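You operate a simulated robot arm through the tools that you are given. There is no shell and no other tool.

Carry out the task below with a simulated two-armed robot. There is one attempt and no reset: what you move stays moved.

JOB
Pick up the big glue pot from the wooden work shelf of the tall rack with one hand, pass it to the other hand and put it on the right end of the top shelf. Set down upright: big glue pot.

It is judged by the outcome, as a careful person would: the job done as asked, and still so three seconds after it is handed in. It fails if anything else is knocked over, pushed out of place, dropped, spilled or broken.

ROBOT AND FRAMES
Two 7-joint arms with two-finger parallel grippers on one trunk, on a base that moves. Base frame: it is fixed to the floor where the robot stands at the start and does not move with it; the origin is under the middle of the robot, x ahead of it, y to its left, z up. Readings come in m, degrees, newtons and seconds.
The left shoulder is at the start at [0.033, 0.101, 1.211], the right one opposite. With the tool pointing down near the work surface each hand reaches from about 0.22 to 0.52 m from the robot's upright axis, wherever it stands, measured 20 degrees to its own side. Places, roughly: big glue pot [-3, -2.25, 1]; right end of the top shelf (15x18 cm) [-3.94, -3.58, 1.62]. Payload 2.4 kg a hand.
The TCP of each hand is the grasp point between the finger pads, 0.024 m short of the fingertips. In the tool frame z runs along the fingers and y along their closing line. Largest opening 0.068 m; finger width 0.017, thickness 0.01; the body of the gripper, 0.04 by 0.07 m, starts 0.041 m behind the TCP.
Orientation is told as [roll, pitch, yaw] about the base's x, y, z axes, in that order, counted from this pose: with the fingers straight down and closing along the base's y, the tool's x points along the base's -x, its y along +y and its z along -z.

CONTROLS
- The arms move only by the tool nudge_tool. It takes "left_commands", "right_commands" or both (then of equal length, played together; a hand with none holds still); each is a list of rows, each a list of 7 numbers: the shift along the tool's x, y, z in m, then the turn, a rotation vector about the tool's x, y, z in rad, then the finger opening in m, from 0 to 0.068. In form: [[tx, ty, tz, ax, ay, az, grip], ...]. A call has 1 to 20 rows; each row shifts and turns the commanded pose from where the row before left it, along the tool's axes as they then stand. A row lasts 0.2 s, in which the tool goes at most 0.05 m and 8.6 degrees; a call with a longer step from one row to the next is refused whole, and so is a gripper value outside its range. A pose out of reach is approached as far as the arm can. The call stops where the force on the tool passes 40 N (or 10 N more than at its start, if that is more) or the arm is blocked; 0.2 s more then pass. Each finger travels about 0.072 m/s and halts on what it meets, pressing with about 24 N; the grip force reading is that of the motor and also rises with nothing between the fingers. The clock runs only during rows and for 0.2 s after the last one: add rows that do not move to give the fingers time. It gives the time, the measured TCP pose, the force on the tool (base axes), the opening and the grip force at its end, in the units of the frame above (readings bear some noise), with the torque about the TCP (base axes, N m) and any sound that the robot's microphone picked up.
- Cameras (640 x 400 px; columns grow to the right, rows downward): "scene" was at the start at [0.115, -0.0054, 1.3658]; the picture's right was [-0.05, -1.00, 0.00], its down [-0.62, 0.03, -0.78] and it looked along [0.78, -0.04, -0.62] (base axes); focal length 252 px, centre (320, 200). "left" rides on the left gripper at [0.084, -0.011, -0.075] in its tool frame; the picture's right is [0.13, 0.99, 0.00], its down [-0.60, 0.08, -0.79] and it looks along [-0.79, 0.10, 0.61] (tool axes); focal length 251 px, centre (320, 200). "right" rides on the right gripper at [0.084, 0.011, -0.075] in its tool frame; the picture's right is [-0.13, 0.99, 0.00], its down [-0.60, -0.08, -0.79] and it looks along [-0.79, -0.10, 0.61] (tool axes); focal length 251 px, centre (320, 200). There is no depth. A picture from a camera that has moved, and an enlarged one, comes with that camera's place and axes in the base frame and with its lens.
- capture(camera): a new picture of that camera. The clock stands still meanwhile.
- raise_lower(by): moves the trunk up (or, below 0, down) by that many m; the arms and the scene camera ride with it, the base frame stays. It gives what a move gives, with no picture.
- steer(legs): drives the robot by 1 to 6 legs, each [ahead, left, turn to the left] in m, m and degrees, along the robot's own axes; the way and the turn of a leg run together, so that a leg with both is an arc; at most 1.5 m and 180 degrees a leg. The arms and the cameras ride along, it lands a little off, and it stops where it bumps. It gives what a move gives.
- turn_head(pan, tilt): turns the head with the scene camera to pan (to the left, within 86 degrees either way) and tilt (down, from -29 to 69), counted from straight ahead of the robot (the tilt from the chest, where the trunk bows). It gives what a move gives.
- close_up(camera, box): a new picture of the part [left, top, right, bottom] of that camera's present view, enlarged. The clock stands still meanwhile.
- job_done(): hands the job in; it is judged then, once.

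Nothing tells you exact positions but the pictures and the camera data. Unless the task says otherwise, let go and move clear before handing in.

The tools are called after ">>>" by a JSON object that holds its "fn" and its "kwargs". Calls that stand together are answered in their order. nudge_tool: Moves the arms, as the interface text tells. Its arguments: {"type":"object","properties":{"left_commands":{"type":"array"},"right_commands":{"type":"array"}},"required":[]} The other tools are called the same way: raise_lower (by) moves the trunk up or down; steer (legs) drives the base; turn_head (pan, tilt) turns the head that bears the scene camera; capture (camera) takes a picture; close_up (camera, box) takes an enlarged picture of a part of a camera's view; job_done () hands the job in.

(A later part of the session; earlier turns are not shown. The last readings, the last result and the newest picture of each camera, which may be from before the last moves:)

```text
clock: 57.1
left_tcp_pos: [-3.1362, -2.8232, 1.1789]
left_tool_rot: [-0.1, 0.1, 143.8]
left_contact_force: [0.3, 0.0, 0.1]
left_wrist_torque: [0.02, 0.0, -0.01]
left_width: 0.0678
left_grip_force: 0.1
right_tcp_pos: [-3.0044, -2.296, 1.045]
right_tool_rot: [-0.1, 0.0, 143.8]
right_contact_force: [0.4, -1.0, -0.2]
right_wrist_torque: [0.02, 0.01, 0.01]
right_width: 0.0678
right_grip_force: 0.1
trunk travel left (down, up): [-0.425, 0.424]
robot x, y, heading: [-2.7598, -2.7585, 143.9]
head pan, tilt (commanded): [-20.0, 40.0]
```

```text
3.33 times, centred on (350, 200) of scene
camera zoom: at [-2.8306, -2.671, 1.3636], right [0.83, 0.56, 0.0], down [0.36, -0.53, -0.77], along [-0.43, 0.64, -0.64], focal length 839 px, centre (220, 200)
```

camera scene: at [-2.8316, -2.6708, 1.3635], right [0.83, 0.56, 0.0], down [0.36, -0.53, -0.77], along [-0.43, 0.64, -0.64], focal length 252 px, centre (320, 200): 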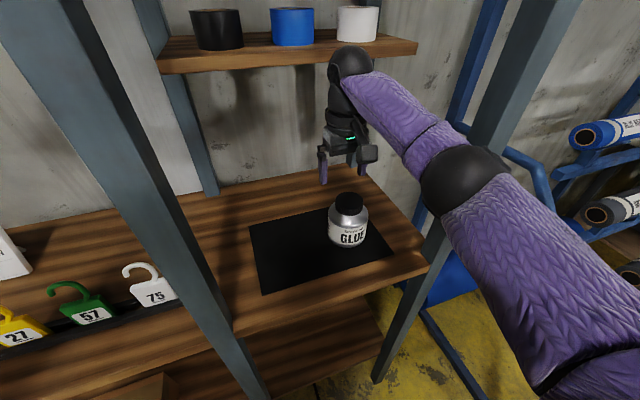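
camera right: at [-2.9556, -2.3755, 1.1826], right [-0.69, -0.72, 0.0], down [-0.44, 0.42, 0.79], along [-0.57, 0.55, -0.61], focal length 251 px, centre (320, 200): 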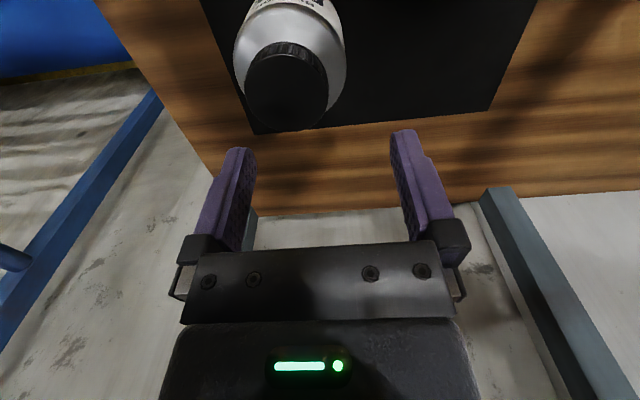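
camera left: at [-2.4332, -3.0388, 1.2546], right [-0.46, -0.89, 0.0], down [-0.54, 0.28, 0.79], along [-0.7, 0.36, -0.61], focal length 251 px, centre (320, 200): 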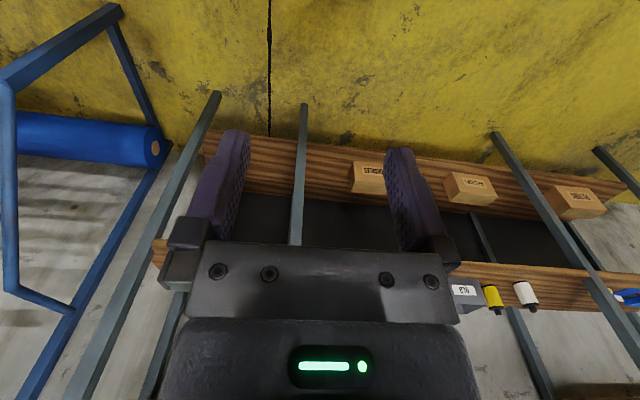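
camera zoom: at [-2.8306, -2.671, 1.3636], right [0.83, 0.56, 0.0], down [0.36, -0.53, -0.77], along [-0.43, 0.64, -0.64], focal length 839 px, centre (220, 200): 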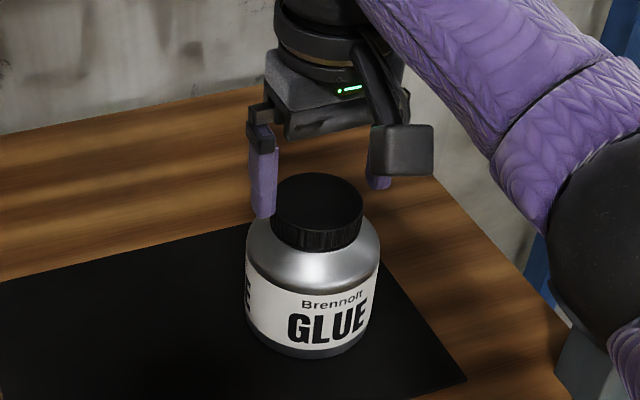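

The fingertips are level with the cap top, and the cap (about 58 mm across) lies within the 68 mm opening. It is about 3 mm further forward and 1.5 mm to the side. I'll make those corrections, lower the tips to the bottom of the cap and look before closing.

>>> {"fn": "nudge_tool", "kwargs": {"right_commands": [[-0.003, -0.0015, 0, 0, 0, 0, 0.068], [0, 0, 0.011, 0, 0, 0, 0.068], [0, 0, 0.011, 0, 0, 0, 0.068], [0, 0, 0, 0, 0, 0, 0.068]]}}

>>> {"fn": "close_up", "kwargs": {"camera": "scene", "box": [310, 140, 390, 260]}}

>>> {"fn": "capture", "kwargs": {"camera": "right"}}

```text
clock: 58.1
left_tcp_pos: [-3.1345, -2.8243, 1.1789]
left_tool_rot: [0.1, 0.1, 143.8]
left_contact_force: [1.2, -0.1, 0.4]
left_wrist_torque: [0.0, 0.0, 0.01]
left_width: 0.0678
left_grip_force: 0.0
right_tcp_pos: [-3.0062, -2.2935, 1.0243]
right_tool_rot: [-0.1, 0.0, 143.7]
right_contact_force: [-0.4, -0.1, -0.4]
right_wrist_torque: [0.02, -0.03, -0.03]
right_width: 0.0683
right_grip_force: 0.0
trunk travel left (down, up): [-0.425, 0.424]
robot x, y, heading: [-2.7611, -2.7591, 143.7]
head pan, tilt (commanded): [-20.0, 40.0]
```

```text
3.33 times, centred on (350, 200) of scene
camera zoom: at [-2.8306, -2.671, 1.3636], right [0.83, 0.56, 0.0], down [0.36, -0.53, -0.77], along [-0.43, 0.64, -0.64], focal length 839 px, centre (220, 200)
```

zoom: 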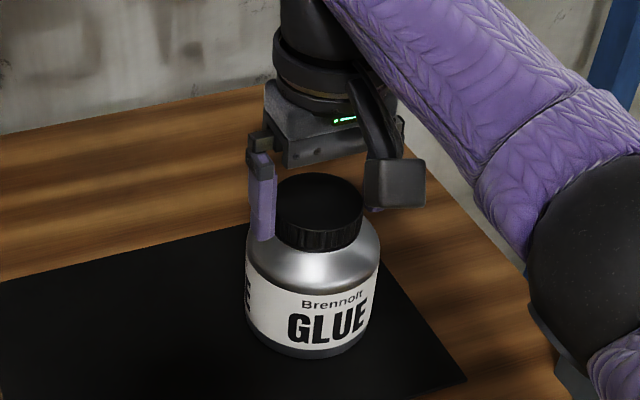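

```text
taken
camera right: at [-2.945, -2.3524, 1.1004], right [-0.69, -0.72, 0.0], down [-0.44, 0.42, 0.79], along [-0.57, 0.55, -0.61], focal length 251 px, centre (320, 200)
```

right: 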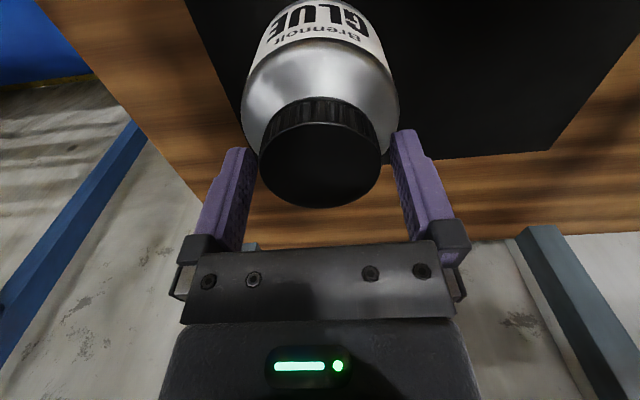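

The fingers flank the cap evenly, with the tips at its lower rim. I'll close on the cap now.

>>> {"fn": "nudge_tool", "kwargs": {"right_commands": [[0, 0, 0, 0, 0, 0, 0.02], [0, 0, 0, 0, 0, 0, 0.02], [0, 0, 0, 0, 0, 0, 0.02], [0, 0, 0, 0, 0, 0, 0.02]]}}

>>> {"fn": "capture", "kwargs": {"camera": "right"}}

```text
clock: 59.1
left_tcp_pos: [-3.1349, -2.823, 1.1777]
left_tool_rot: [0.0, 0.0, 143.9]
left_contact_force: [0.7, 0.4, 0.4]
left_wrist_torque: [0.02, 0.01, -0.01]
left_width: 0.0679
left_grip_force: 0.1
right_tcp_pos: [-3.0057, -2.2925, 1.0248]
right_tool_rot: [-0.1, 0.0, 143.7]
right_contact_force: [0.7, 1.6, 0.4]
right_wrist_torque: [0.1, -0.06, -0.02]
right_width: 0.0592
right_grip_force: 23.8
trunk travel left (down, up): [-0.425, 0.424]
robot x, y, heading: [-2.7587, -2.7561, 143.8]
head pan, tilt (commanded): [-20.0, 40.0]
```

```text
taken
camera right: at [-2.9448, -2.3522, 1.1004], right [-0.69, -0.72, 0.0], down [-0.44, 0.42, 0.79], along [-0.57, 0.55, -0.61], focal length 251 px, centre (320, 200)
```

right: 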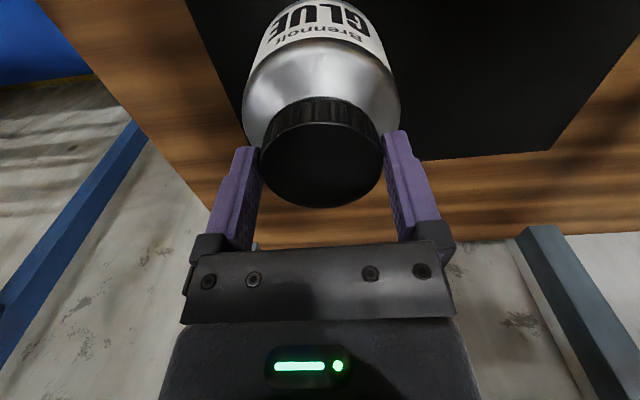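

The right hand holds the cap at 59 mm opening with full grip force. I'll lift gently by a few centimetres and check.

>>> {"fn": "nudge_tool", "kwargs": {"right_commands": [[0, 0, -0.01, 0, 0, 0, 0.02], [0, 0, -0.015, 0, 0, 0, 0.02], [0, 0, -0.015, 0, 0, 0, 0.02], [0, 0, 0, 0, 0, 0, 0.02], [0, 0, 0, 0, 0, 0, 0.02]]}}

>>> {"fn": "capture", "kwargs": {"camera": "scene"}}

>>> {"fn": "capture", "kwargs": {"camera": "right"}}

```text
clock: 60.3
left_tcp_pos: [-3.1366, -2.8229, 1.1784]
left_tool_rot: [0.0, 0.1, 143.8]
left_contact_force: [-0.2, 1.1, -0.6]
left_wrist_torque: [-0.03, 0.04, 0.0]
left_width: 0.068
left_grip_force: 0.0
right_tcp_pos: [-3.0065, -2.2936, 1.065]
right_tool_rot: [-0.1, 0.0, 143.8]
right_contact_force: [0.0, -0.8, -3.6]
right_wrist_torque: [0.0, -0.01, 0.01]
right_width: 0.0591
right_grip_force: 23.6
trunk travel left (down, up): [-0.425, 0.424]
robot x, y, heading: [-2.7622, -2.7578, 143.5]
head pan, tilt (commanded): [-20.0, 40.0]
```

```text
taken
camera scene: at [-2.8308, -2.6707, 1.3636], right [0.83, 0.56, 0.0], down [0.36, -0.53, -0.77], along [-0.43, 0.64, -0.64], focal length 252 px, centre (320, 200)
```

scene: 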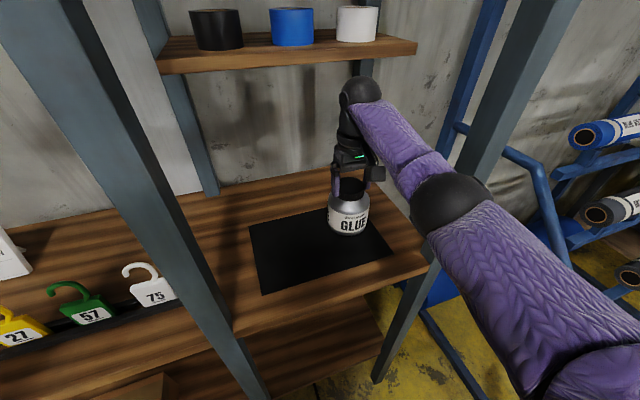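

```text
taken
camera right: at [-2.9454, -2.3524, 1.1407], right [-0.69, -0.72, 0.0], down [-0.44, 0.42, 0.79], along [-0.57, 0.55, -0.61], focal length 251 px, centre (320, 200)
```

right: 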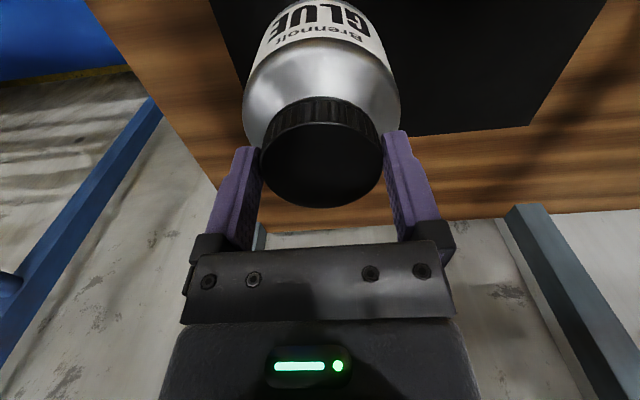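

The pot lifted cleanly (about 0.37 kg, hanging upright). I'll raise it a bit more while drawing it back, then reverse out of the rack into the aisle.

>>> {"fn": "nudge_tool", "kwargs": {"right_commands": [[0.01, 0, -0.02, 0, 0, 0, 0.02], [0.015, 0, -0.02, 0, 0, 0, 0.02], [0.02, 0, -0.015, 0, 0, 0, 0.02], [0.02, 0, 0, 0, 0, 0, 0.02], [0.02, 0, 0, 0, 0, 0, 0.02], [0, 0, 0, 0, 0, 0, 0.02]]}}

>>> {"fn": "steer", "kwargs": {"legs": [[-0.2, 0, 0], [-0.35, 0, 0]]}}

>>> {"fn": "capture", "kwargs": {"camera": "scene"}}

>>> {"fn": "capture", "kwargs": {"camera": "right"}}

```text
clock: 61.7
left_tcp_pos: [-3.1356, -2.8236, 1.1792]
left_tool_rot: [-0.1, 0.1, 143.8]
left_contact_force: [-0.2, 0.4, -0.3]
left_wrist_torque: [-0.04, -0.02, 0.0]
left_width: 0.0679
left_grip_force: 0.0
right_tcp_pos: [-2.9371, -2.3432, 1.1202]
right_tool_rot: [-0.1, -0.1, 143.8]
right_contact_force: [0.2, 0.2, -3.0]
right_wrist_torque: [-0.04, -0.04, 0.02]
right_width: 0.059
right_grip_force: 24.2
trunk travel left (down, up): [-0.425, 0.424]
robot x, y, heading: [-2.7602, -2.7575, 143.9]
head pan, tilt (commanded): [-20.0, 40.0]
```

```text
clock: 65.2
left_tcp_pos: [-2.6954, -3.1458, 1.1797]
left_tool_rot: [0.0, 0.0, 143.9]
left_contact_force: [0.5, -1.3, 0.8]
left_wrist_torque: [-0.01, -0.01, -0.01]
left_width: 0.0679
left_grip_force: 0.0
right_tcp_pos: [-2.4978, -2.6653, 1.1199]
right_tool_rot: [-0.1, 0.0, 143.8]
right_contact_force: [-0.6, -0.3, -3.9]
right_wrist_torque: [0.01, 0.0, -0.01]
right_width: 0.0591
right_grip_force: 24.2
trunk travel left (down, up): [-0.425, 0.424]
robot x, y, heading: [-2.3185, -3.0819, 143.9]
head pan, tilt (commanded): [-20.0, 40.0]
```

```text
taken
camera scene: at [-2.3905, -2.9928, 1.3636], right [0.83, 0.56, 0.0], down [0.36, -0.53, -0.77], along [-0.43, 0.64, -0.64], focal length 252 px, centre (320, 200)
```

scene: 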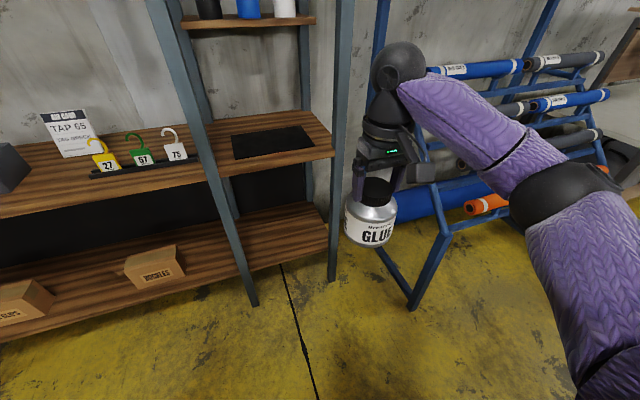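

```text
taken
camera right: at [-2.4367, -2.7245, 1.1959], right [-0.69, -0.72, 0.0], down [-0.44, 0.42, 0.79], along [-0.57, 0.55, -0.61], focal length 251 px, centre (320, 200)
```

right: 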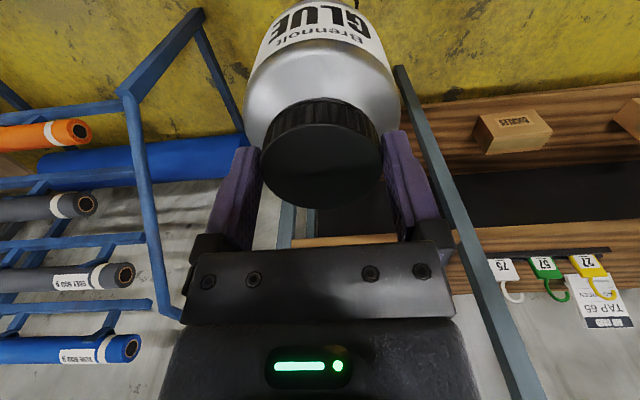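

The pot is out in the aisle, upright in the right hand. Now I'll swing the left hand from pointing down to nearly horizontal, 15° below level, well away from the right hand, so it can grip the cap from the side between the right fingers.

>>> {"fn": "nudge_tool", "kwargs": {"left_commands": [[-0.025, 0, 0, 0, -0.1454, 0, 0.068], [-0.025, 0, 0, 0, -0.1454, 0, 0.068], [-0.025, 0, 0, 0, -0.1454, 0, 0.068], [-0.025, 0, 0, 0, -0.1454, 0, 0.068], [-0.025, 0, 0, 0, -0.1454, 0, 0.068], [-0.025, 0, 0, 0, -0.1454, 0, 0.068], [-0.025, 0, 0, 0, -0.1454, 0, 0.068], [-0.025, 0, 0, 0, -0.1454, 0, 0.068], [-0.025, 0, 0, 0, -0.1454, 0, 0.068], [0, 0, 0, 0, 0, 0, 0.068]]}}

>>> {"fn": "turn_head", "kwargs": {"pan": 0, "tilt": 30}}

>>> {"fn": "capture", "kwargs": {"camera": "scene"}}

```text
clock: 67.4
left_tcp_pos: [-2.8383, -3.0416, 1.2943]
left_tool_rot: [0.1, -75.1, 143.8]
left_contact_force: [0.6, 0.3, 0.6]
left_wrist_torque: [-0.01, -0.01, 0.0]
left_width: 0.068
left_grip_force: 0.0
right_tcp_pos: [-2.4979, -2.6648, 1.1197]
right_tool_rot: [-0.1, 0.0, 143.9]
right_contact_force: [-0.9, -1.0, -3.9]
right_wrist_torque: [0.02, -0.02, 0.03]
right_width: 0.0589
right_grip_force: 24.3
trunk travel left (down, up): [-0.425, 0.424]
robot x, y, heading: [-2.3185, -3.078, 143.9]
head pan, tilt (commanded): [-20.0, 40.0]
```

```text
clock: 68.2
left_tcp_pos: [-2.8377, -3.0414, 1.2939]
left_tool_rot: [0.0, -74.9, 143.8]
left_contact_force: [-0.4, 0.0, 0.1]
left_wrist_torque: [0.02, 0.01, 0.01]
left_width: 0.068
left_grip_force: 0.0
right_tcp_pos: [-2.4983, -2.6667, 1.12]
right_tool_rot: [-0.1, -0.1, 143.9]
right_contact_force: [0.4, 0.1, -3.1]
right_wrist_torque: [-0.01, 0.01, 0.02]
right_width: 0.059
right_grip_force: 23.8
trunk travel left (down, up): [-0.425, 0.424]
robot x, y, heading: [-2.3221, -3.0796, 143.8]
head pan, tilt (commanded): [0.0, 30.0]
```

```text
taken
camera scene: at [-2.4166, -3.0096, 1.3789], right [0.59, 0.81, 0.0], down [0.4, -0.3, -0.87], along [-0.7, 0.51, -0.5], focal length 252 px, centre (320, 200)
```

scene: 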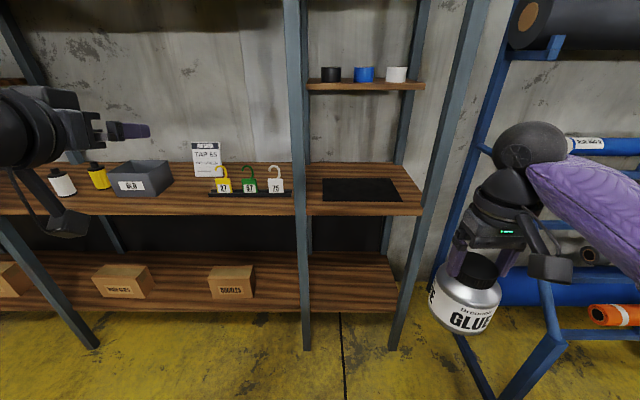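

The left hand is now pointing forward, tilted 15° down. Next I'll yaw it to the right so that it points across in front of the chest, toward where the pot will be handed over.

>>> {"fn": "nudge_tool", "kwargs": {"left_commands": [[0, 0, 0, 0.1265, 0, 0.0339, 0.068], [0, 0, 0, 0.1265, 0, 0.0339, 0.068], [0, 0, 0, 0.1265, 0, 0.0339, 0.068], [0, 0, 0, 0.1265, 0, 0.0339, 0.068], [0, 0, 0, 0.1265, 0, 0.0339, 0.068], [0, 0, 0, 0.1265, 0, 0.0339, 0.068], [0, 0, 0, 0.1265, 0, 0.0339, 0.068], [0, 0, 0, 0.1265, 0, 0.0339, 0.068], [0, 0, 0, 0.1265, 0, 0.0339, 0.068], [0, 0, 0, 0.1265, 0, 0.0339, 0.068], [0, 0, 0, 0.1265, 0, 0.0339, 0.068], [0, 0, 0, 0.1265, 0, 0.0339, 0.068], [0, 0, 0, 0, 0, 0, 0.068]]}}

>>> {"fn": "turn_head", "kwargs": {"pan": 10, "tilt": 35}}

>>> {"fn": "capture", "kwargs": {"camera": "scene"}}

>>> {"fn": "capture", "kwargs": {"camera": "left"}}

```text
clock: 71.0
left_tcp_pos: [-2.8094, -3.0477, 1.295]
left_tool_rot: [3.4, -74.0, 57.1]
left_contact_force: [-0.7, 0.2, 1.1]
left_wrist_torque: [-0.03, 0.03, 0.01]
left_width: 0.068
left_grip_force: 0.0
left hand out of reach, approached as far as the arm can: row 10, 11, 12
right_tcp_pos: [-2.4977, -2.6659, 1.1195]
right_tool_rot: [-0.1, 0.0, 143.9]
right_contact_force: [-0.4, 0.2, -3.1]
right_wrist_torque: [-0.02, 0.01, 0.01]
right_width: 0.0587
right_grip_force: 23.9
trunk travel left (down, up): [-0.425, 0.424]
robot x, y, heading: [-2.3216, -3.0797, 144.0]
head pan, tilt (commanded): [0.0, 30.0]
```

```text
clock: 71.7
left_tcp_pos: [-2.81, -3.0476, 1.296]
left_tool_rot: [3.2, -73.9, 57.4]
left_contact_force: [0.2, 0.6, -0.4]
left_wrist_torque: [0.01, -0.02, 0.01]
left_width: 0.0678
left_grip_force: 0.0
right_tcp_pos: [-2.4984, -2.666, 1.1185]
right_tool_rot: [-0.1, 0.0, 144.0]
right_contact_force: [1.4, 0.2, -4.1]
right_wrist_torque: [-0.03, -0.03, -0.01]
right_width: 0.0587
right_grip_force: 24.5
trunk travel left (down, up): [-0.425, 0.424]
robot x, y, heading: [-2.3196, -3.0768, 143.9]
head pan, tilt (commanded): [10.0, 35.0]
```

```text
taken
camera scene: at [-2.4227, -3.0242, 1.3712], right [0.44, 0.9, 0.0], down [0.51, -0.25, -0.82], along [-0.73, 0.36, -0.57], focal length 252 px, centre (320, 200)
```

scene: 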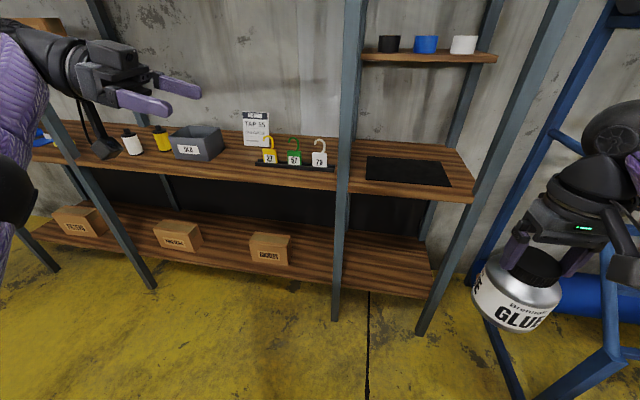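

```text
taken
camera left: at [-2.8486, -3.1356, 1.2351], right [-0.88, 0.46, -0.11], down [-0.35, -0.48, 0.8], along [0.32, 0.74, 0.59], focal length 251 px, centre (320, 200)
```

left: 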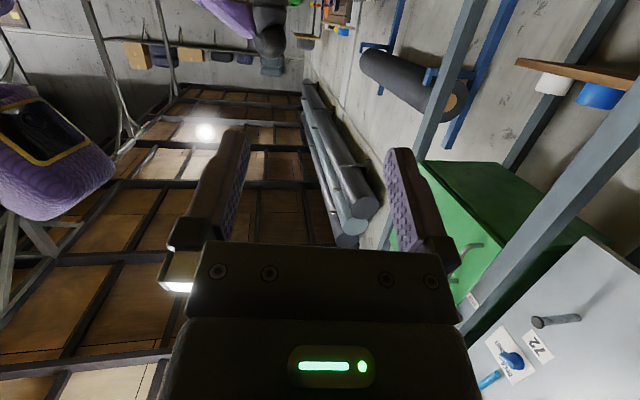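

The left hand now points across to the right but is a little overstretched. I'll move it inward and down toward the middle, still well clear of the pot.

>>> {"fn": "nudge_tool", "kwargs": {"left_commands": [[0.007, -0.004, 0.0405, 0, 0, 0, 0.068], [0.007, -0.004, 0.0405, 0, 0, 0, 0.068], [0.007, -0.004, 0.0405, 0, 0, 0, 0.068], [0.007, -0.004, 0.0405, 0, 0, 0, 0.068], [0, 0, 0, 0, 0, 0, 0.068]]}}

>>> {"fn": "capture", "kwargs": {"camera": "scene"}}

```text
clock: 72.9
left_tcp_pos: [-2.724, -2.9271, 1.2237]
left_tool_rot: [3.2, -73.9, 57.5]
left_contact_force: [0.8, 1.3, 0.5]
left_wrist_torque: [0.0, -0.01, 0.02]
left_width: 0.0678
left_grip_force: 0.0
right_tcp_pos: [-2.498, -2.6652, 1.1193]
right_tool_rot: [-0.1, 0.0, 143.9]
right_contact_force: [0.6, -0.6, -3.5]
right_wrist_torque: [0.0, 0.0, -0.02]
right_width: 0.059
right_grip_force: 23.7
trunk travel left (down, up): [-0.425, 0.424]
robot x, y, heading: [-2.3203, -3.0792, 143.9]
head pan, tilt (commanded): [10.0, 35.0]
```

```text
taken
camera scene: at [-2.4227, -3.0243, 1.3712], right [0.44, 0.9, 0.0], down [0.52, -0.25, -0.82], along [-0.74, 0.36, -0.57], focal length 252 px, centre (320, 200)
```

scene: 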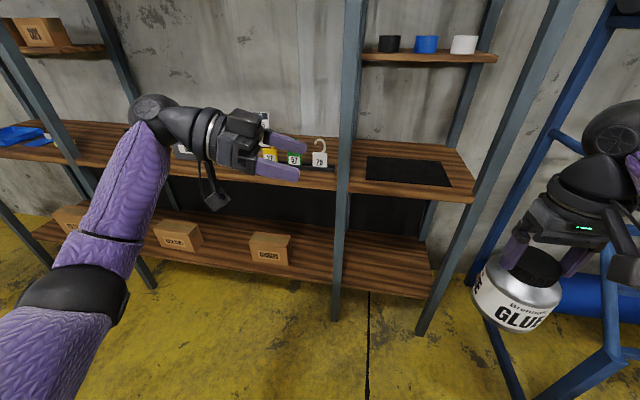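

Both hands are well apart and the orientations held. I'll lower the left hand to the meeting point in front of the chest, then bring the right hand with the pot to about 12 cm from it.

>>> {"fn": "nudge_tool", "kwargs": {"left_commands": [[0.0256, -0.0089, 0.0319, 0, 0, -0.0165, 0.068], [0.0256, -0.0089, 0.0319, 0, 0, 0, 0.068], [0.0256, -0.0089, 0.0319, 0, 0, 0, 0.068], [0, 0, 0, 0, 0, 0, 0.068]]}}

>>> {"fn": "capture", "kwargs": {"camera": "scene"}}

```text
clock: 73.9
left_tcp_pos: [-2.6653, -2.8793, 1.1224]
left_tool_rot: [-0.1, -74.0, 60.7]
left_contact_force: [0.3, -0.2, 0.0]
left_wrist_torque: [0.02, -0.03, 0.02]
left_width: 0.0681
left_grip_force: 0.0
right_tcp_pos: [-2.4976, -2.6653, 1.12]
right_tool_rot: [0.0, 0.0, 143.8]
right_contact_force: [-0.2, 0.2, -3.8]
right_wrist_torque: [-0.02, -0.04, 0.01]
right_width: 0.059
right_grip_force: 23.9
trunk travel left (down, up): [-0.425, 0.424]
robot x, y, heading: [-2.3233, -3.0769, 143.7]
head pan, tilt (commanded): [10.0, 35.0]
```

```text
taken
camera scene: at [-2.4227, -3.0242, 1.3712], right [0.44, 0.9, 0.0], down [0.52, -0.25, -0.82], along [-0.74, 0.36, -0.57], focal length 252 px, centre (320, 200)
```

scene: 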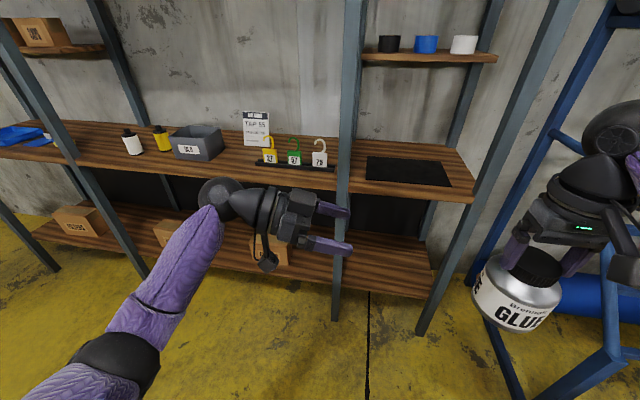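

The left hand is in place, horizontal across the front. Now I'll bring the right hand with the pot closer and turn it slightly so that its fingers line up with the left hand's approach.

>>> {"fn": "nudge_tool", "kwargs": {"right_commands": [[-0.0062, 0.0353, -0.003, 0, 0, -0.03, 0.02], [-0.0062, 0.0353, -0.003, 0, 0, -0.03, 0.02], [-0.0062, 0.0353, -0.003, 0, 0, -0.03, 0.02], [-0.0062, 0.0353, -0.003, 0, 0, -0.03, 0.02], [0, 0, 0, 0, 0, 0, 0.02], [0, 0, 0, 0, 0, 0, 0.02]]}}

>>> {"fn": "turn_head", "kwargs": {"pan": 0, "tilt": 40}}

>>> {"fn": "capture", "kwargs": {"camera": "scene"}}

>>> {"fn": "capture", "kwargs": {"camera": "left"}}

>>> {"fn": "capture", "kwargs": {"camera": "right"}}

```text
clock: 75.3
left_tcp_pos: [-2.6659, -2.8794, 1.1224]
left_tool_rot: [-0.2, -74.1, 60.8]
left_contact_force: [0.4, -0.2, -1.0]
left_wrist_torque: [0.0, -0.02, -0.04]
left_width: 0.0679
left_grip_force: 0.1
right_tcp_pos: [-2.5981, -2.7705, 1.132]
right_tool_rot: [-0.1, 0.0, 150.8]
right_contact_force: [0.6, 0.3, -3.5]
right_wrist_torque: [-0.01, -0.01, 0.03]
right_width: 0.0588
right_grip_force: 23.7
trunk travel left (down, up): [-0.425, 0.424]
robot x, y, heading: [-2.3213, -3.0781, 143.6]
head pan, tilt (commanded): [10.0, 35.0]
```

```text
clock: 76.0
left_tcp_pos: [-2.6663, -2.8789, 1.1228]
left_tool_rot: [-0.2, -73.9, 60.8]
left_contact_force: [0.3, 0.1, -0.4]
left_wrist_torque: [-0.01, 0.02, -0.01]
left_width: 0.068
left_grip_force: 0.0
right_tcp_pos: [-2.5974, -2.7709, 1.1327]
right_tool_rot: [0.0, 0.0, 150.8]
right_contact_force: [-0.6, 0.1, -3.3]
right_wrist_torque: [-0.05, 0.01, 0.0]
right_width: 0.0589
right_grip_force: 24.0
trunk travel left (down, up): [-0.425, 0.424]
robot x, y, heading: [-2.3225, -3.0782, 143.7]
head pan, tilt (commanded): [0.0, 40.0]
```

```text
taken
camera scene: at [-2.4124, -3.013, 1.3636], right [0.59, 0.81, 0.0], down [0.52, -0.38, -0.77], along [-0.62, 0.45, -0.64], focal length 252 px, centre (320, 200)
```

scene: 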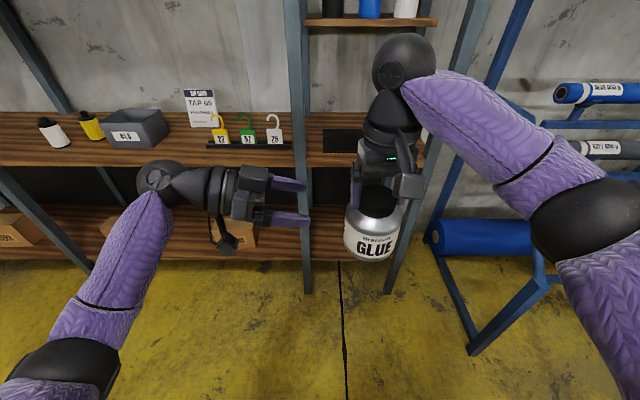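

```text
taken
camera left: at [-2.7035, -2.9676, 1.0631], right [-0.88, 0.45, -0.12], down [-0.36, -0.48, 0.8], along [0.3, 0.75, 0.59], focal length 251 px, centre (320, 200)
```

left: 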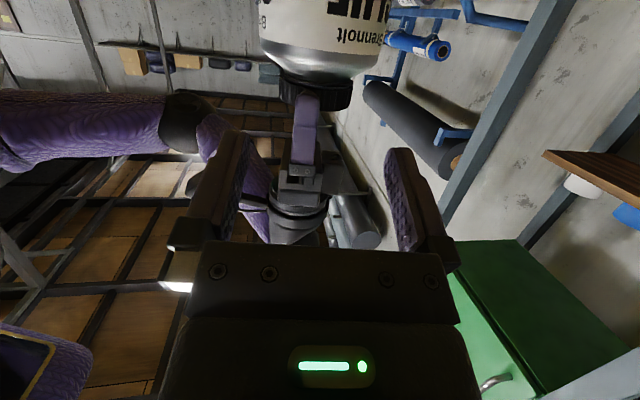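

```text
taken
camera right: at [-2.5294, -2.821, 1.2081], right [-0.6, -0.8, 0.0], down [-0.49, 0.36, 0.79], along [-0.64, 0.47, -0.61], focal length 251 px, centre (320, 200)
```

right: 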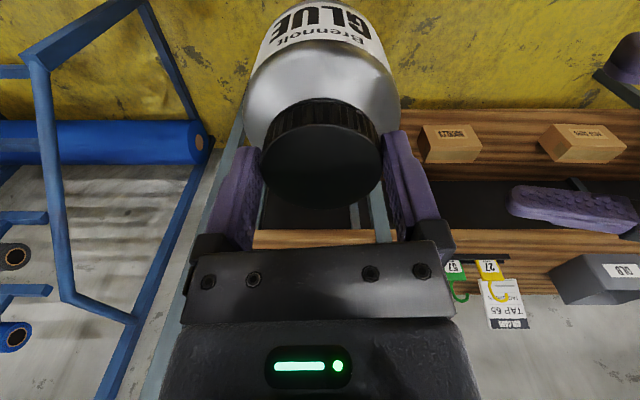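

The pot hangs about 13 cm from the left hand, and the left camera sees the cap and the right hand's near finger. I'll zoom in to judge the sideways and vertical alignment before closing the gap.

>>> {"fn": "close_up", "kwargs": {"camera": "left", "box": [230, 20, 410, 180]}}

>>> {"fn": "close_up", "kwargs": {"camera": "scene", "box": [210, 120, 430, 290]}}

```text
2.50 times, centred on (320, 100) of left
camera zoom: at [-2.7035, -2.9676, 1.0631], right [-0.88, 0.45, -0.12], down [-0.36, -0.48, 0.8], along [0.3, 0.75, 0.59], focal length 629 px, centre (320, 450)
```

zoom: 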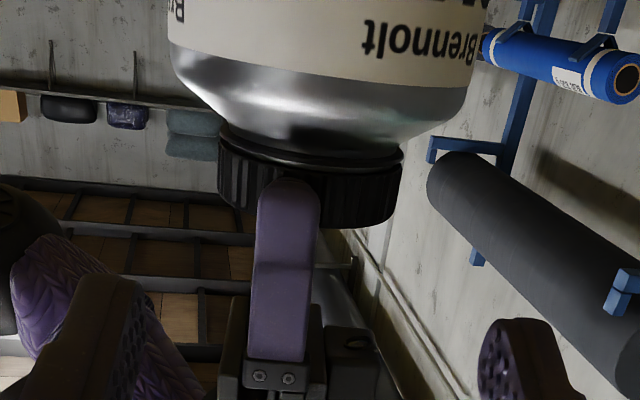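

```text
2.35 times, centred on (320, 205) of scene
camera zoom: at [-2.4124, -3.013, 1.3636], right [0.59, 0.81, 0.0], down [0.52, -0.38, -0.77], along [-0.62, 0.45, -0.64], focal length 592 px, centre (320, 188)
```

zoom: 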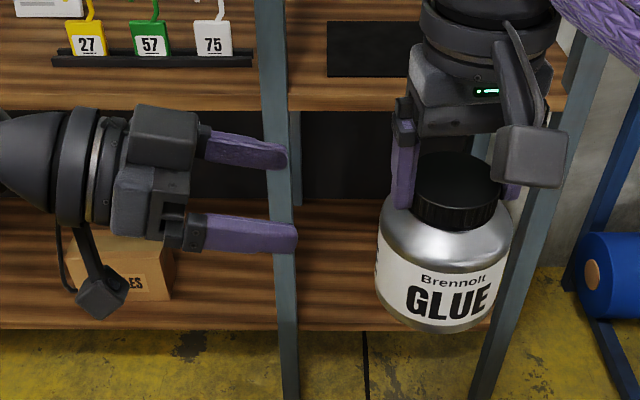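

The cap is laterally centred on the left hand to within 1 mm and at the right height. The right finger will pass between the open left fingers. I'll close most of the gap and look again.

>>> {"fn": "nudge_tool", "kwargs": {"right_commands": [[0, 0.035, 0, 0, 0, 0, 0.02], [0, 0.03, 0, 0, 0, 0, 0.02], [0, 0.01, 0, 0, 0, 0, 0.02], [0, 0, 0, 0, 0, 0, 0.02]]}}

>>> {"fn": "close_up", "kwargs": {"camera": "left", "box": [190, 0, 450, 200]}}

>>> {"fn": "close_up", "kwargs": {"camera": "scene", "box": [220, 130, 400, 280]}}

```text
clock: 77.0
left_tcp_pos: [-2.6657, -2.8792, 1.1236]
left_tool_rot: [-0.1, -74.0, 60.7]
left_contact_force: [0.5, 0.7, 0.2]
left_wrist_torque: [0.02, 0.02, -0.02]
left_width: 0.0677
left_grip_force: 0.1
right_tcp_pos: [-2.6341, -2.8358, 1.1306]
right_tool_rot: [-0.2, 0.0, 150.7]
right_contact_force: [0.2, 0.4, -3.3]
right_wrist_torque: [0.01, -0.02, -0.01]
right_width: 0.059
right_grip_force: 23.8
trunk travel left (down, up): [-0.425, 0.424]
robot x, y, heading: [-2.3217, -3.0774, 143.6]
head pan, tilt (commanded): [0.0, 40.0]
```

```text
2.00 times, centred on (320, 100) of left
camera zoom: at [-2.7036, -2.9676, 1.0631], right [-0.88, 0.46, -0.12], down [-0.36, -0.48, 0.8], along [0.3, 0.75, 0.59], focal length 503 px, centre (320, 400)
```

zoom: 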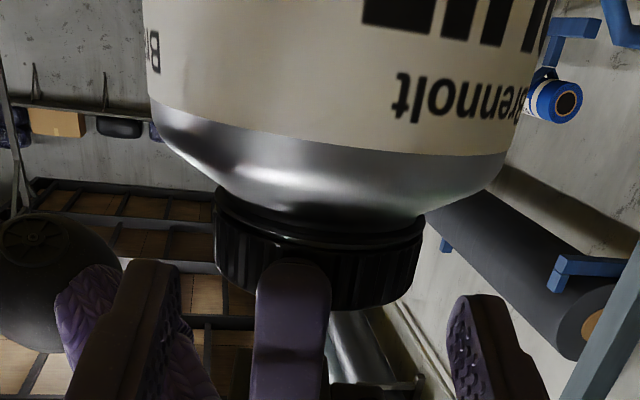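

```text
2.67 times, centred on (310, 205) of scene
camera zoom: at [-2.4125, -3.013, 1.3636], right [0.59, 0.81, 0.0], down [0.52, -0.38, -0.77], along [-0.62, 0.45, -0.64], focal length 671 px, centre (347, 187)
```

zoom: 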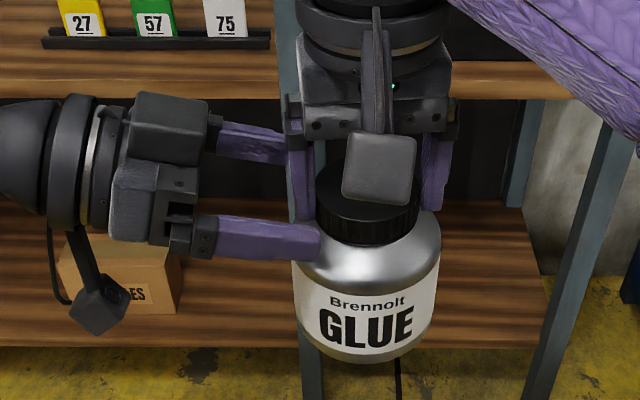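

The cap is centred between the left fingers (within about 1 mm), and the right finger is heading cleanly between them. I'll raise the pot 2 mm, then close the remaining 4 cm.

>>> {"fn": "nudge_tool", "kwargs": {"right_commands": [[0.001, 0.015, -0.002, 0, 0, 0, 0.02], [0, 0.015, 0, 0, 0, 0, 0.02], [0, 0.008, 0, 0, 0, 0, 0.02], [0, 0, 0, 0, 0, 0, 0.02], [0, 0, 0, 0, 0, 0, 0.02]]}}

>>> {"fn": "close_up", "kwargs": {"camera": "left", "box": [190, 0, 450, 200]}}

>>> {"fn": "close_up", "kwargs": {"camera": "scene", "box": [220, 130, 400, 280]}}

>>> {"fn": "capture", "kwargs": {"camera": "right"}}

```text
clock: 78.2
left_tcp_pos: [-2.6649, -2.8781, 1.1223]
left_tool_rot: [-0.2, -74.0, 60.8]
left_contact_force: [0.3, 0.4, -0.1]
left_wrist_torque: [0.0, -0.01, -0.01]
left_width: 0.0682
left_grip_force: 0.1
right_tcp_pos: [-2.652, -2.8692, 1.1332]
right_tool_rot: [-0.1, 0.0, 150.8]
right_contact_force: [0.6, -0.9, -2.9]
right_wrist_torque: [-0.01, -0.02, -0.05]
right_width: 0.0586
right_grip_force: 24.1
trunk travel left (down, up): [-0.425, 0.424]
robot x, y, heading: [-2.3222, -3.0766, 143.8]
head pan, tilt (commanded): [0.0, 40.0]
```

```text
2.00 times, centred on (320, 100) of left
camera zoom: at [-2.7036, -2.9676, 1.0631], right [-0.88, 0.45, -0.12], down [-0.36, -0.48, 0.8], along [0.3, 0.75, 0.59], focal length 503 px, centre (320, 400)
```

zoom: 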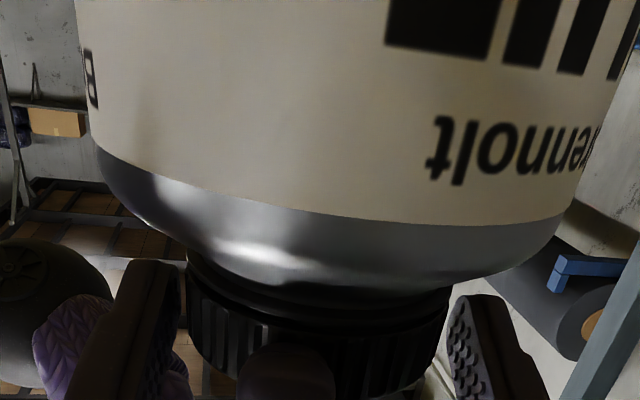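

```text
2.67 times, centred on (310, 205) of scene
camera zoom: at [-2.4125, -3.0131, 1.3636], right [0.59, 0.81, 0.0], down [0.52, -0.38, -0.77], along [-0.62, 0.45, -0.64], focal length 671 px, centre (347, 187)
```

zoom: 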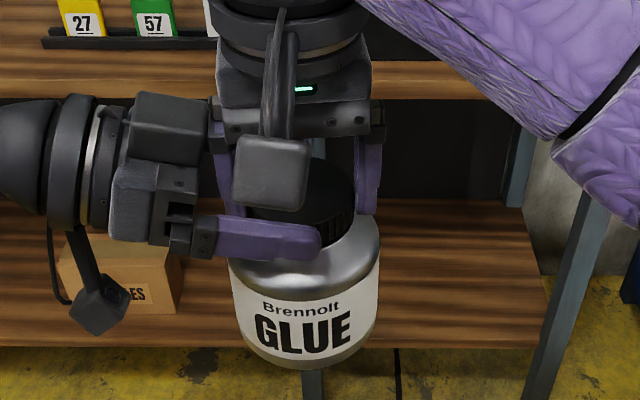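

```text
taken
camera right: at [-2.5837, -2.92, 1.2098], right [-0.6, -0.8, 0.0], down [-0.49, 0.36, 0.79], along [-0.64, 0.47, -0.61], focal length 251 px, centre (320, 200)
```

right: 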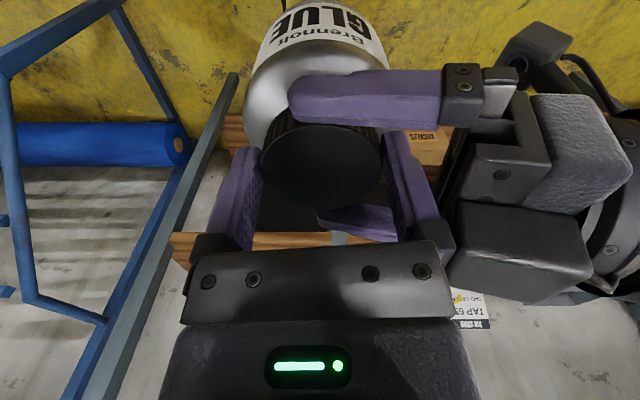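

The left fingers flank the cap on both free sides, past its middle, with no contact forces. I'll close the left gripper on the cap while the right hand keeps holding.

>>> {"fn": "nudge_tool", "kwargs": {"left_commands": [[0, 0, 0, 0, 0, 0, 0.02], [0, 0, 0, 0, 0, 0, 0.02], [0, 0, 0, 0, 0, 0, 0.02], [0, 0, 0, 0, 0, 0, 0.02], [0, 0, 0, 0, 0, 0, 0.02]], "right_commands": [[0, 0, 0, 0, 0, 0, 0.02], [0, 0, 0, 0, 0, 0, 0.02], [0, 0, 0, 0, 0, 0, 0.02], [0, 0, 0, 0, 0, 0, 0.02], [0, 0, 0, 0, 0, 0, 0.02]]}}

>>> {"fn": "capture", "kwargs": {"camera": "right"}}

>>> {"fn": "close_up", "kwargs": {"camera": "scene", "box": [220, 130, 400, 280]}}

>>> {"fn": "close_up", "kwargs": {"camera": "left", "box": [190, 0, 450, 200]}}

```text
clock: 79.4
left_tcp_pos: [-2.6647, -2.8787, 1.1228]
left_tool_rot: [-0.2, -73.9, 60.8]
left_contact_force: [13.8, -10.0, 0.1]
left_wrist_torque: [-0.07, -0.15, -0.56]
left_width: 0.059
left_grip_force: 23.8
right_tcp_pos: [-2.6524, -2.8691, 1.1339]
right_tool_rot: [-0.1, 0.0, 150.7]
right_contact_force: [-13.5, 11.0, -3.3]
right_wrist_torque: [0.19, 0.23, 0.24]
right_width: 0.0587
right_grip_force: 23.6
trunk travel left (down, up): [-0.425, 0.424]
robot x, y, heading: [-2.3216, -3.078, 143.8]
head pan, tilt (commanded): [0.0, 40.0]
```

```text
taken
camera right: at [-2.5837, -2.9198, 1.2098], right [-0.6, -0.8, 0.0], down [-0.49, 0.36, 0.79], along [-0.64, 0.47, -0.61], focal length 251 px, centre (320, 200)
```

right: 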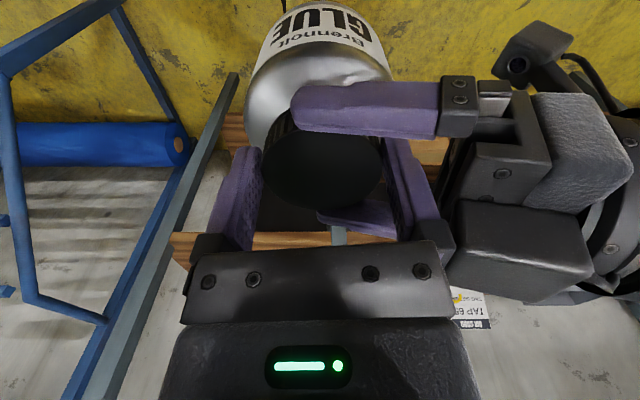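

```text
2.67 times, centred on (310, 205) of scene
camera zoom: at [-2.4125, -3.0131, 1.3636], right [0.59, 0.81, 0.0], down [0.52, -0.38, -0.77], along [-0.62, 0.45, -0.64], focal length 671 px, centre (347, 187)
```

zoom: 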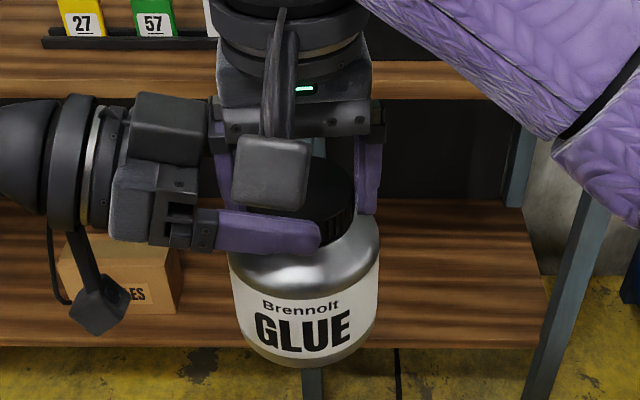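

```text
2.00 times, centred on (320, 100) of left
camera zoom: at [-2.7035, -2.9677, 1.063], right [-0.88, 0.46, -0.13], down [-0.36, -0.48, 0.8], along [0.3, 0.75, 0.59], focal length 503 px, centre (320, 400)
```

zoom: 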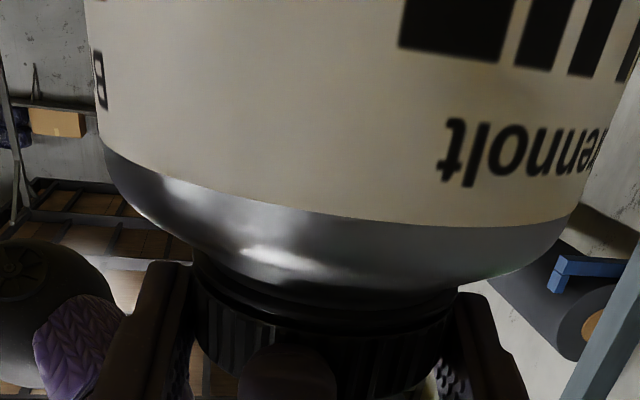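

Both hands now hold the cap, pulling against each other with about 17 N sideways. I'll relieve that by easing the right hand 1.5 mm, then open the right fingers.

>>> {"fn": "nudge_tool", "kwargs": {"right_commands": [[-0.0015, 0, 0, 0, 0, 0, 0.02], [0, 0, 0, 0, 0, 0, 0.02]], "left_commands": [[0, 0, 0, 0, 0, 0, 0.02], [0, 0, 0, 0, 0, 0, 0.02]]}}

```text
clock: 80.0
left_tcp_pos: [-2.6669, -2.8789, 1.1227]
left_tool_rot: [-0.1, -74.0, 60.9]
left_contact_force: [-1.5, 2.7, -1.3]
left_wrist_torque: [-0.07, 0.03, 0.07]
left_width: 0.059
left_grip_force: 24.0
right_tcp_pos: [-2.6524, -2.8687, 1.1339]
right_tool_rot: [0.0, 0.1, 150.9]
right_contact_force: [0.3, -1.9, 0.6]
right_wrist_torque: [-0.01, -0.06, -0.06]
right_width: 0.0586
right_grip_force: 24.3
trunk travel left (down, up): [-0.425, 0.424]
robot x, y, heading: [-2.3229, -3.0804, 144.0]
head pan, tilt (commanded): [0.0, 40.0]
```

The side force is gone and the left hand has a firm 24 N grip. I'll open the right hand while the left holds.

>>> {"fn": "nudge_tool", "kwargs": {"right_commands": [[0, 0, 0, 0, 0, 0, 0.064], [0, 0, 0, 0, 0, 0, 0.068], [0, 0, 0, 0, 0, 0, 0.068], [0, 0, 0, 0, 0, 0, 0.068]], "left_commands": [[0, 0, 0, 0, 0, 0, 0.02], [0, 0, 0, 0, 0, 0, 0.02], [0, 0, 0, 0, 0, 0, 0.02], [0, 0, 0, 0, 0, 0, 0.02]]}}

>>> {"fn": "capture", "kwargs": {"camera": "right"}}

>>> {"fn": "close_up", "kwargs": {"camera": "scene", "box": [220, 130, 400, 280]}}

```text
clock: 81.0
left_tcp_pos: [-2.6669, -2.8805, 1.1228]
left_tool_rot: [-0.2, -74.0, 60.8]
left_contact_force: [-6.6, -3.4, -0.4]
left_wrist_torque: [0.19, -0.27, -0.06]
left_width: 0.059
left_grip_force: 24.2
right_tcp_pos: [-2.6534, -2.8676, 1.1337]
right_tool_rot: [-0.1, -0.1, 150.8]
right_contact_force: [6.3, 3.9, 0.5]
right_wrist_torque: [-0.17, 0.22, 0.03]
right_width: 0.0629
right_grip_force: 0.1
trunk travel left (down, up): [-0.425, 0.424]
robot x, y, heading: [-2.3225, -3.0793, 143.8]
head pan, tilt (commanded): [0.0, 40.0]
```

```text
taken
camera right: at [-2.5849, -2.919, 1.2097], right [-0.6, -0.8, 0.0], down [-0.49, 0.36, 0.79], along [-0.64, 0.47, -0.61], focal length 251 px, centre (320, 200)
```

right: 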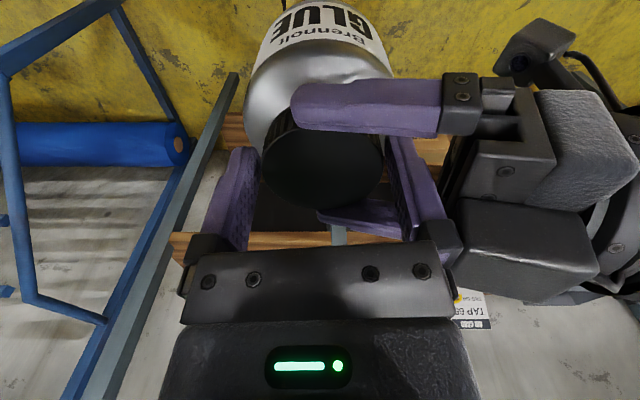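

```text
2.67 times, centred on (310, 205) of scene
camera zoom: at [-2.4125, -3.0131, 1.3636], right [0.59, 0.81, 0.0], down [0.52, -0.38, -0.77], along [-0.62, 0.45, -0.64], focal length 671 px, centre (347, 187)
```

zoom: 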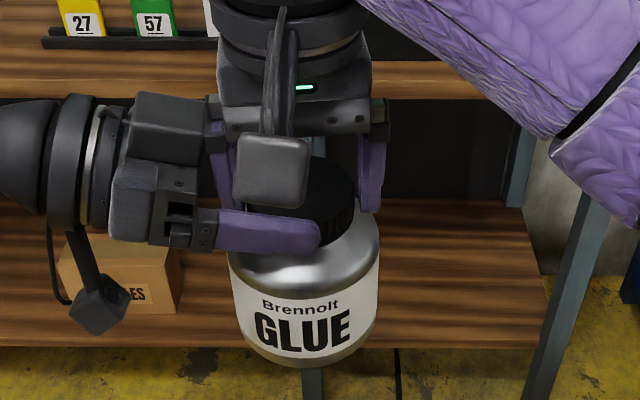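

The right gripper opened to 63 mm, then its near finger mount touched the left gripper's body (about 7 N). Both right fingers are already off the cap, so I'll ease the opening back slightly and lift the right hand straight up.

>>> {"fn": "nudge_tool", "kwargs": {"right_commands": [[0, 0, 0, 0, 0, 0, 0.0618], [0, 0, 0, 0, 0, 0, 0.0618]], "left_commands": [[0, 0, 0, 0, 0, 0, 0.02], [0, 0, 0, 0, 0, 0, 0.02]]}}

```text
clock: 81.6
left_tcp_pos: [-2.6655, -2.8785, 1.1235]
left_tool_rot: [-0.3, -74.0, 60.8]
left_contact_force: [-0.1, 0.9, 0.2]
left_wrist_torque: [-0.02, 0.02, 0.02]
left_width: 0.0588
left_grip_force: 23.8
right_tcp_pos: [-2.6528, -2.8681, 1.1329]
right_tool_rot: [0.1, -0.1, 150.8]
right_contact_force: [-0.3, -0.4, 0.2]
right_wrist_torque: [-0.02, 0.02, -0.02]
right_width: 0.0614
right_grip_force: 0.1
trunk travel left (down, up): [-0.425, 0.424]
robot x, y, heading: [-2.3233, -3.078, 143.8]
head pan, tilt (commanded): [0.0, 40.0]
```

Contact forces are now near zero and the left hand still holds at 59 mm. I'll raise the right hand slowly straight up and watch the pot.

>>> {"fn": "nudge_tool", "kwargs": {"right_commands": [[0, 0, -0.005, 0, 0, 0, 0.0618], [0, 0, -0.01, 0, 0, 0, 0.0618], [0, 0, 0, 0, 0, 0, 0.0618]], "left_commands": [[0, 0, 0, 0, 0, 0, 0.02], [0, 0, 0, 0, 0, 0, 0.02], [0, 0, 0, 0, 0, 0, 0.02]]}}

>>> {"fn": "close_up", "kwargs": {"camera": "scene", "box": [220, 130, 400, 280]}}

>>> {"fn": "capture", "kwargs": {"camera": "right"}}

```text
clock: 82.4
left_tcp_pos: [-2.666, -2.8786, 1.1227]
left_tool_rot: [-0.1, -74.1, 60.8]
left_contact_force: [-0.9, -0.5, 0.3]
left_wrist_torque: [-0.05, 0.02, -0.02]
left_width: 0.0589
left_grip_force: 24.4
right_tcp_pos: [-2.6529, -2.868, 1.149]
right_tool_rot: [-0.1, 0.0, 150.8]
right_contact_force: [-0.3, -0.1, -0.2]
right_wrist_torque: [-0.02, -0.02, 0.02]
right_width: 0.0619
right_grip_force: 0.1
trunk travel left (down, up): [-0.425, 0.424]
robot x, y, heading: [-2.3184, -3.0805, 143.9]
head pan, tilt (commanded): [0.0, 40.0]
```

```text
2.67 times, centred on (310, 205) of scene
camera zoom: at [-2.4125, -3.0131, 1.3636], right [0.59, 0.81, 0.0], down [0.52, -0.38, -0.77], along [-0.62, 0.45, -0.64], focal length 671 px, centre (347, 187)
```

zoom: 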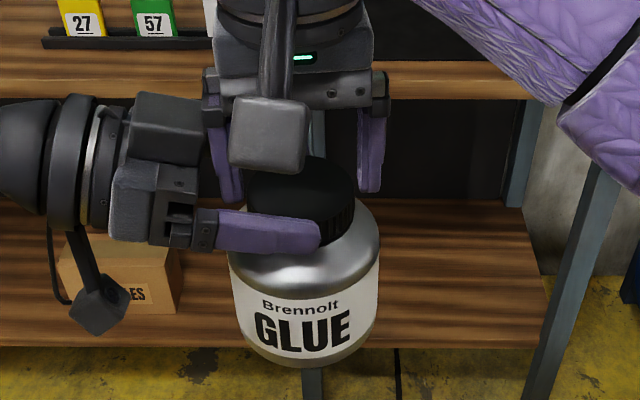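

```text
taken
camera right: at [-2.5848, -2.9189, 1.2246], right [-0.6, -0.8, 0.0], down [-0.49, 0.36, 0.79], along [-0.64, 0.47, -0.61], focal length 251 px, centre (320, 200)
```

right: 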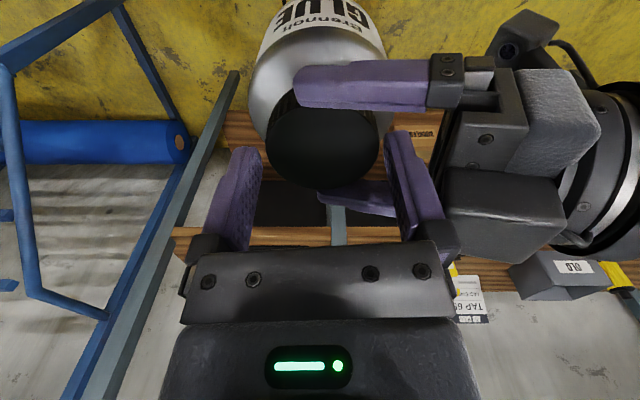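

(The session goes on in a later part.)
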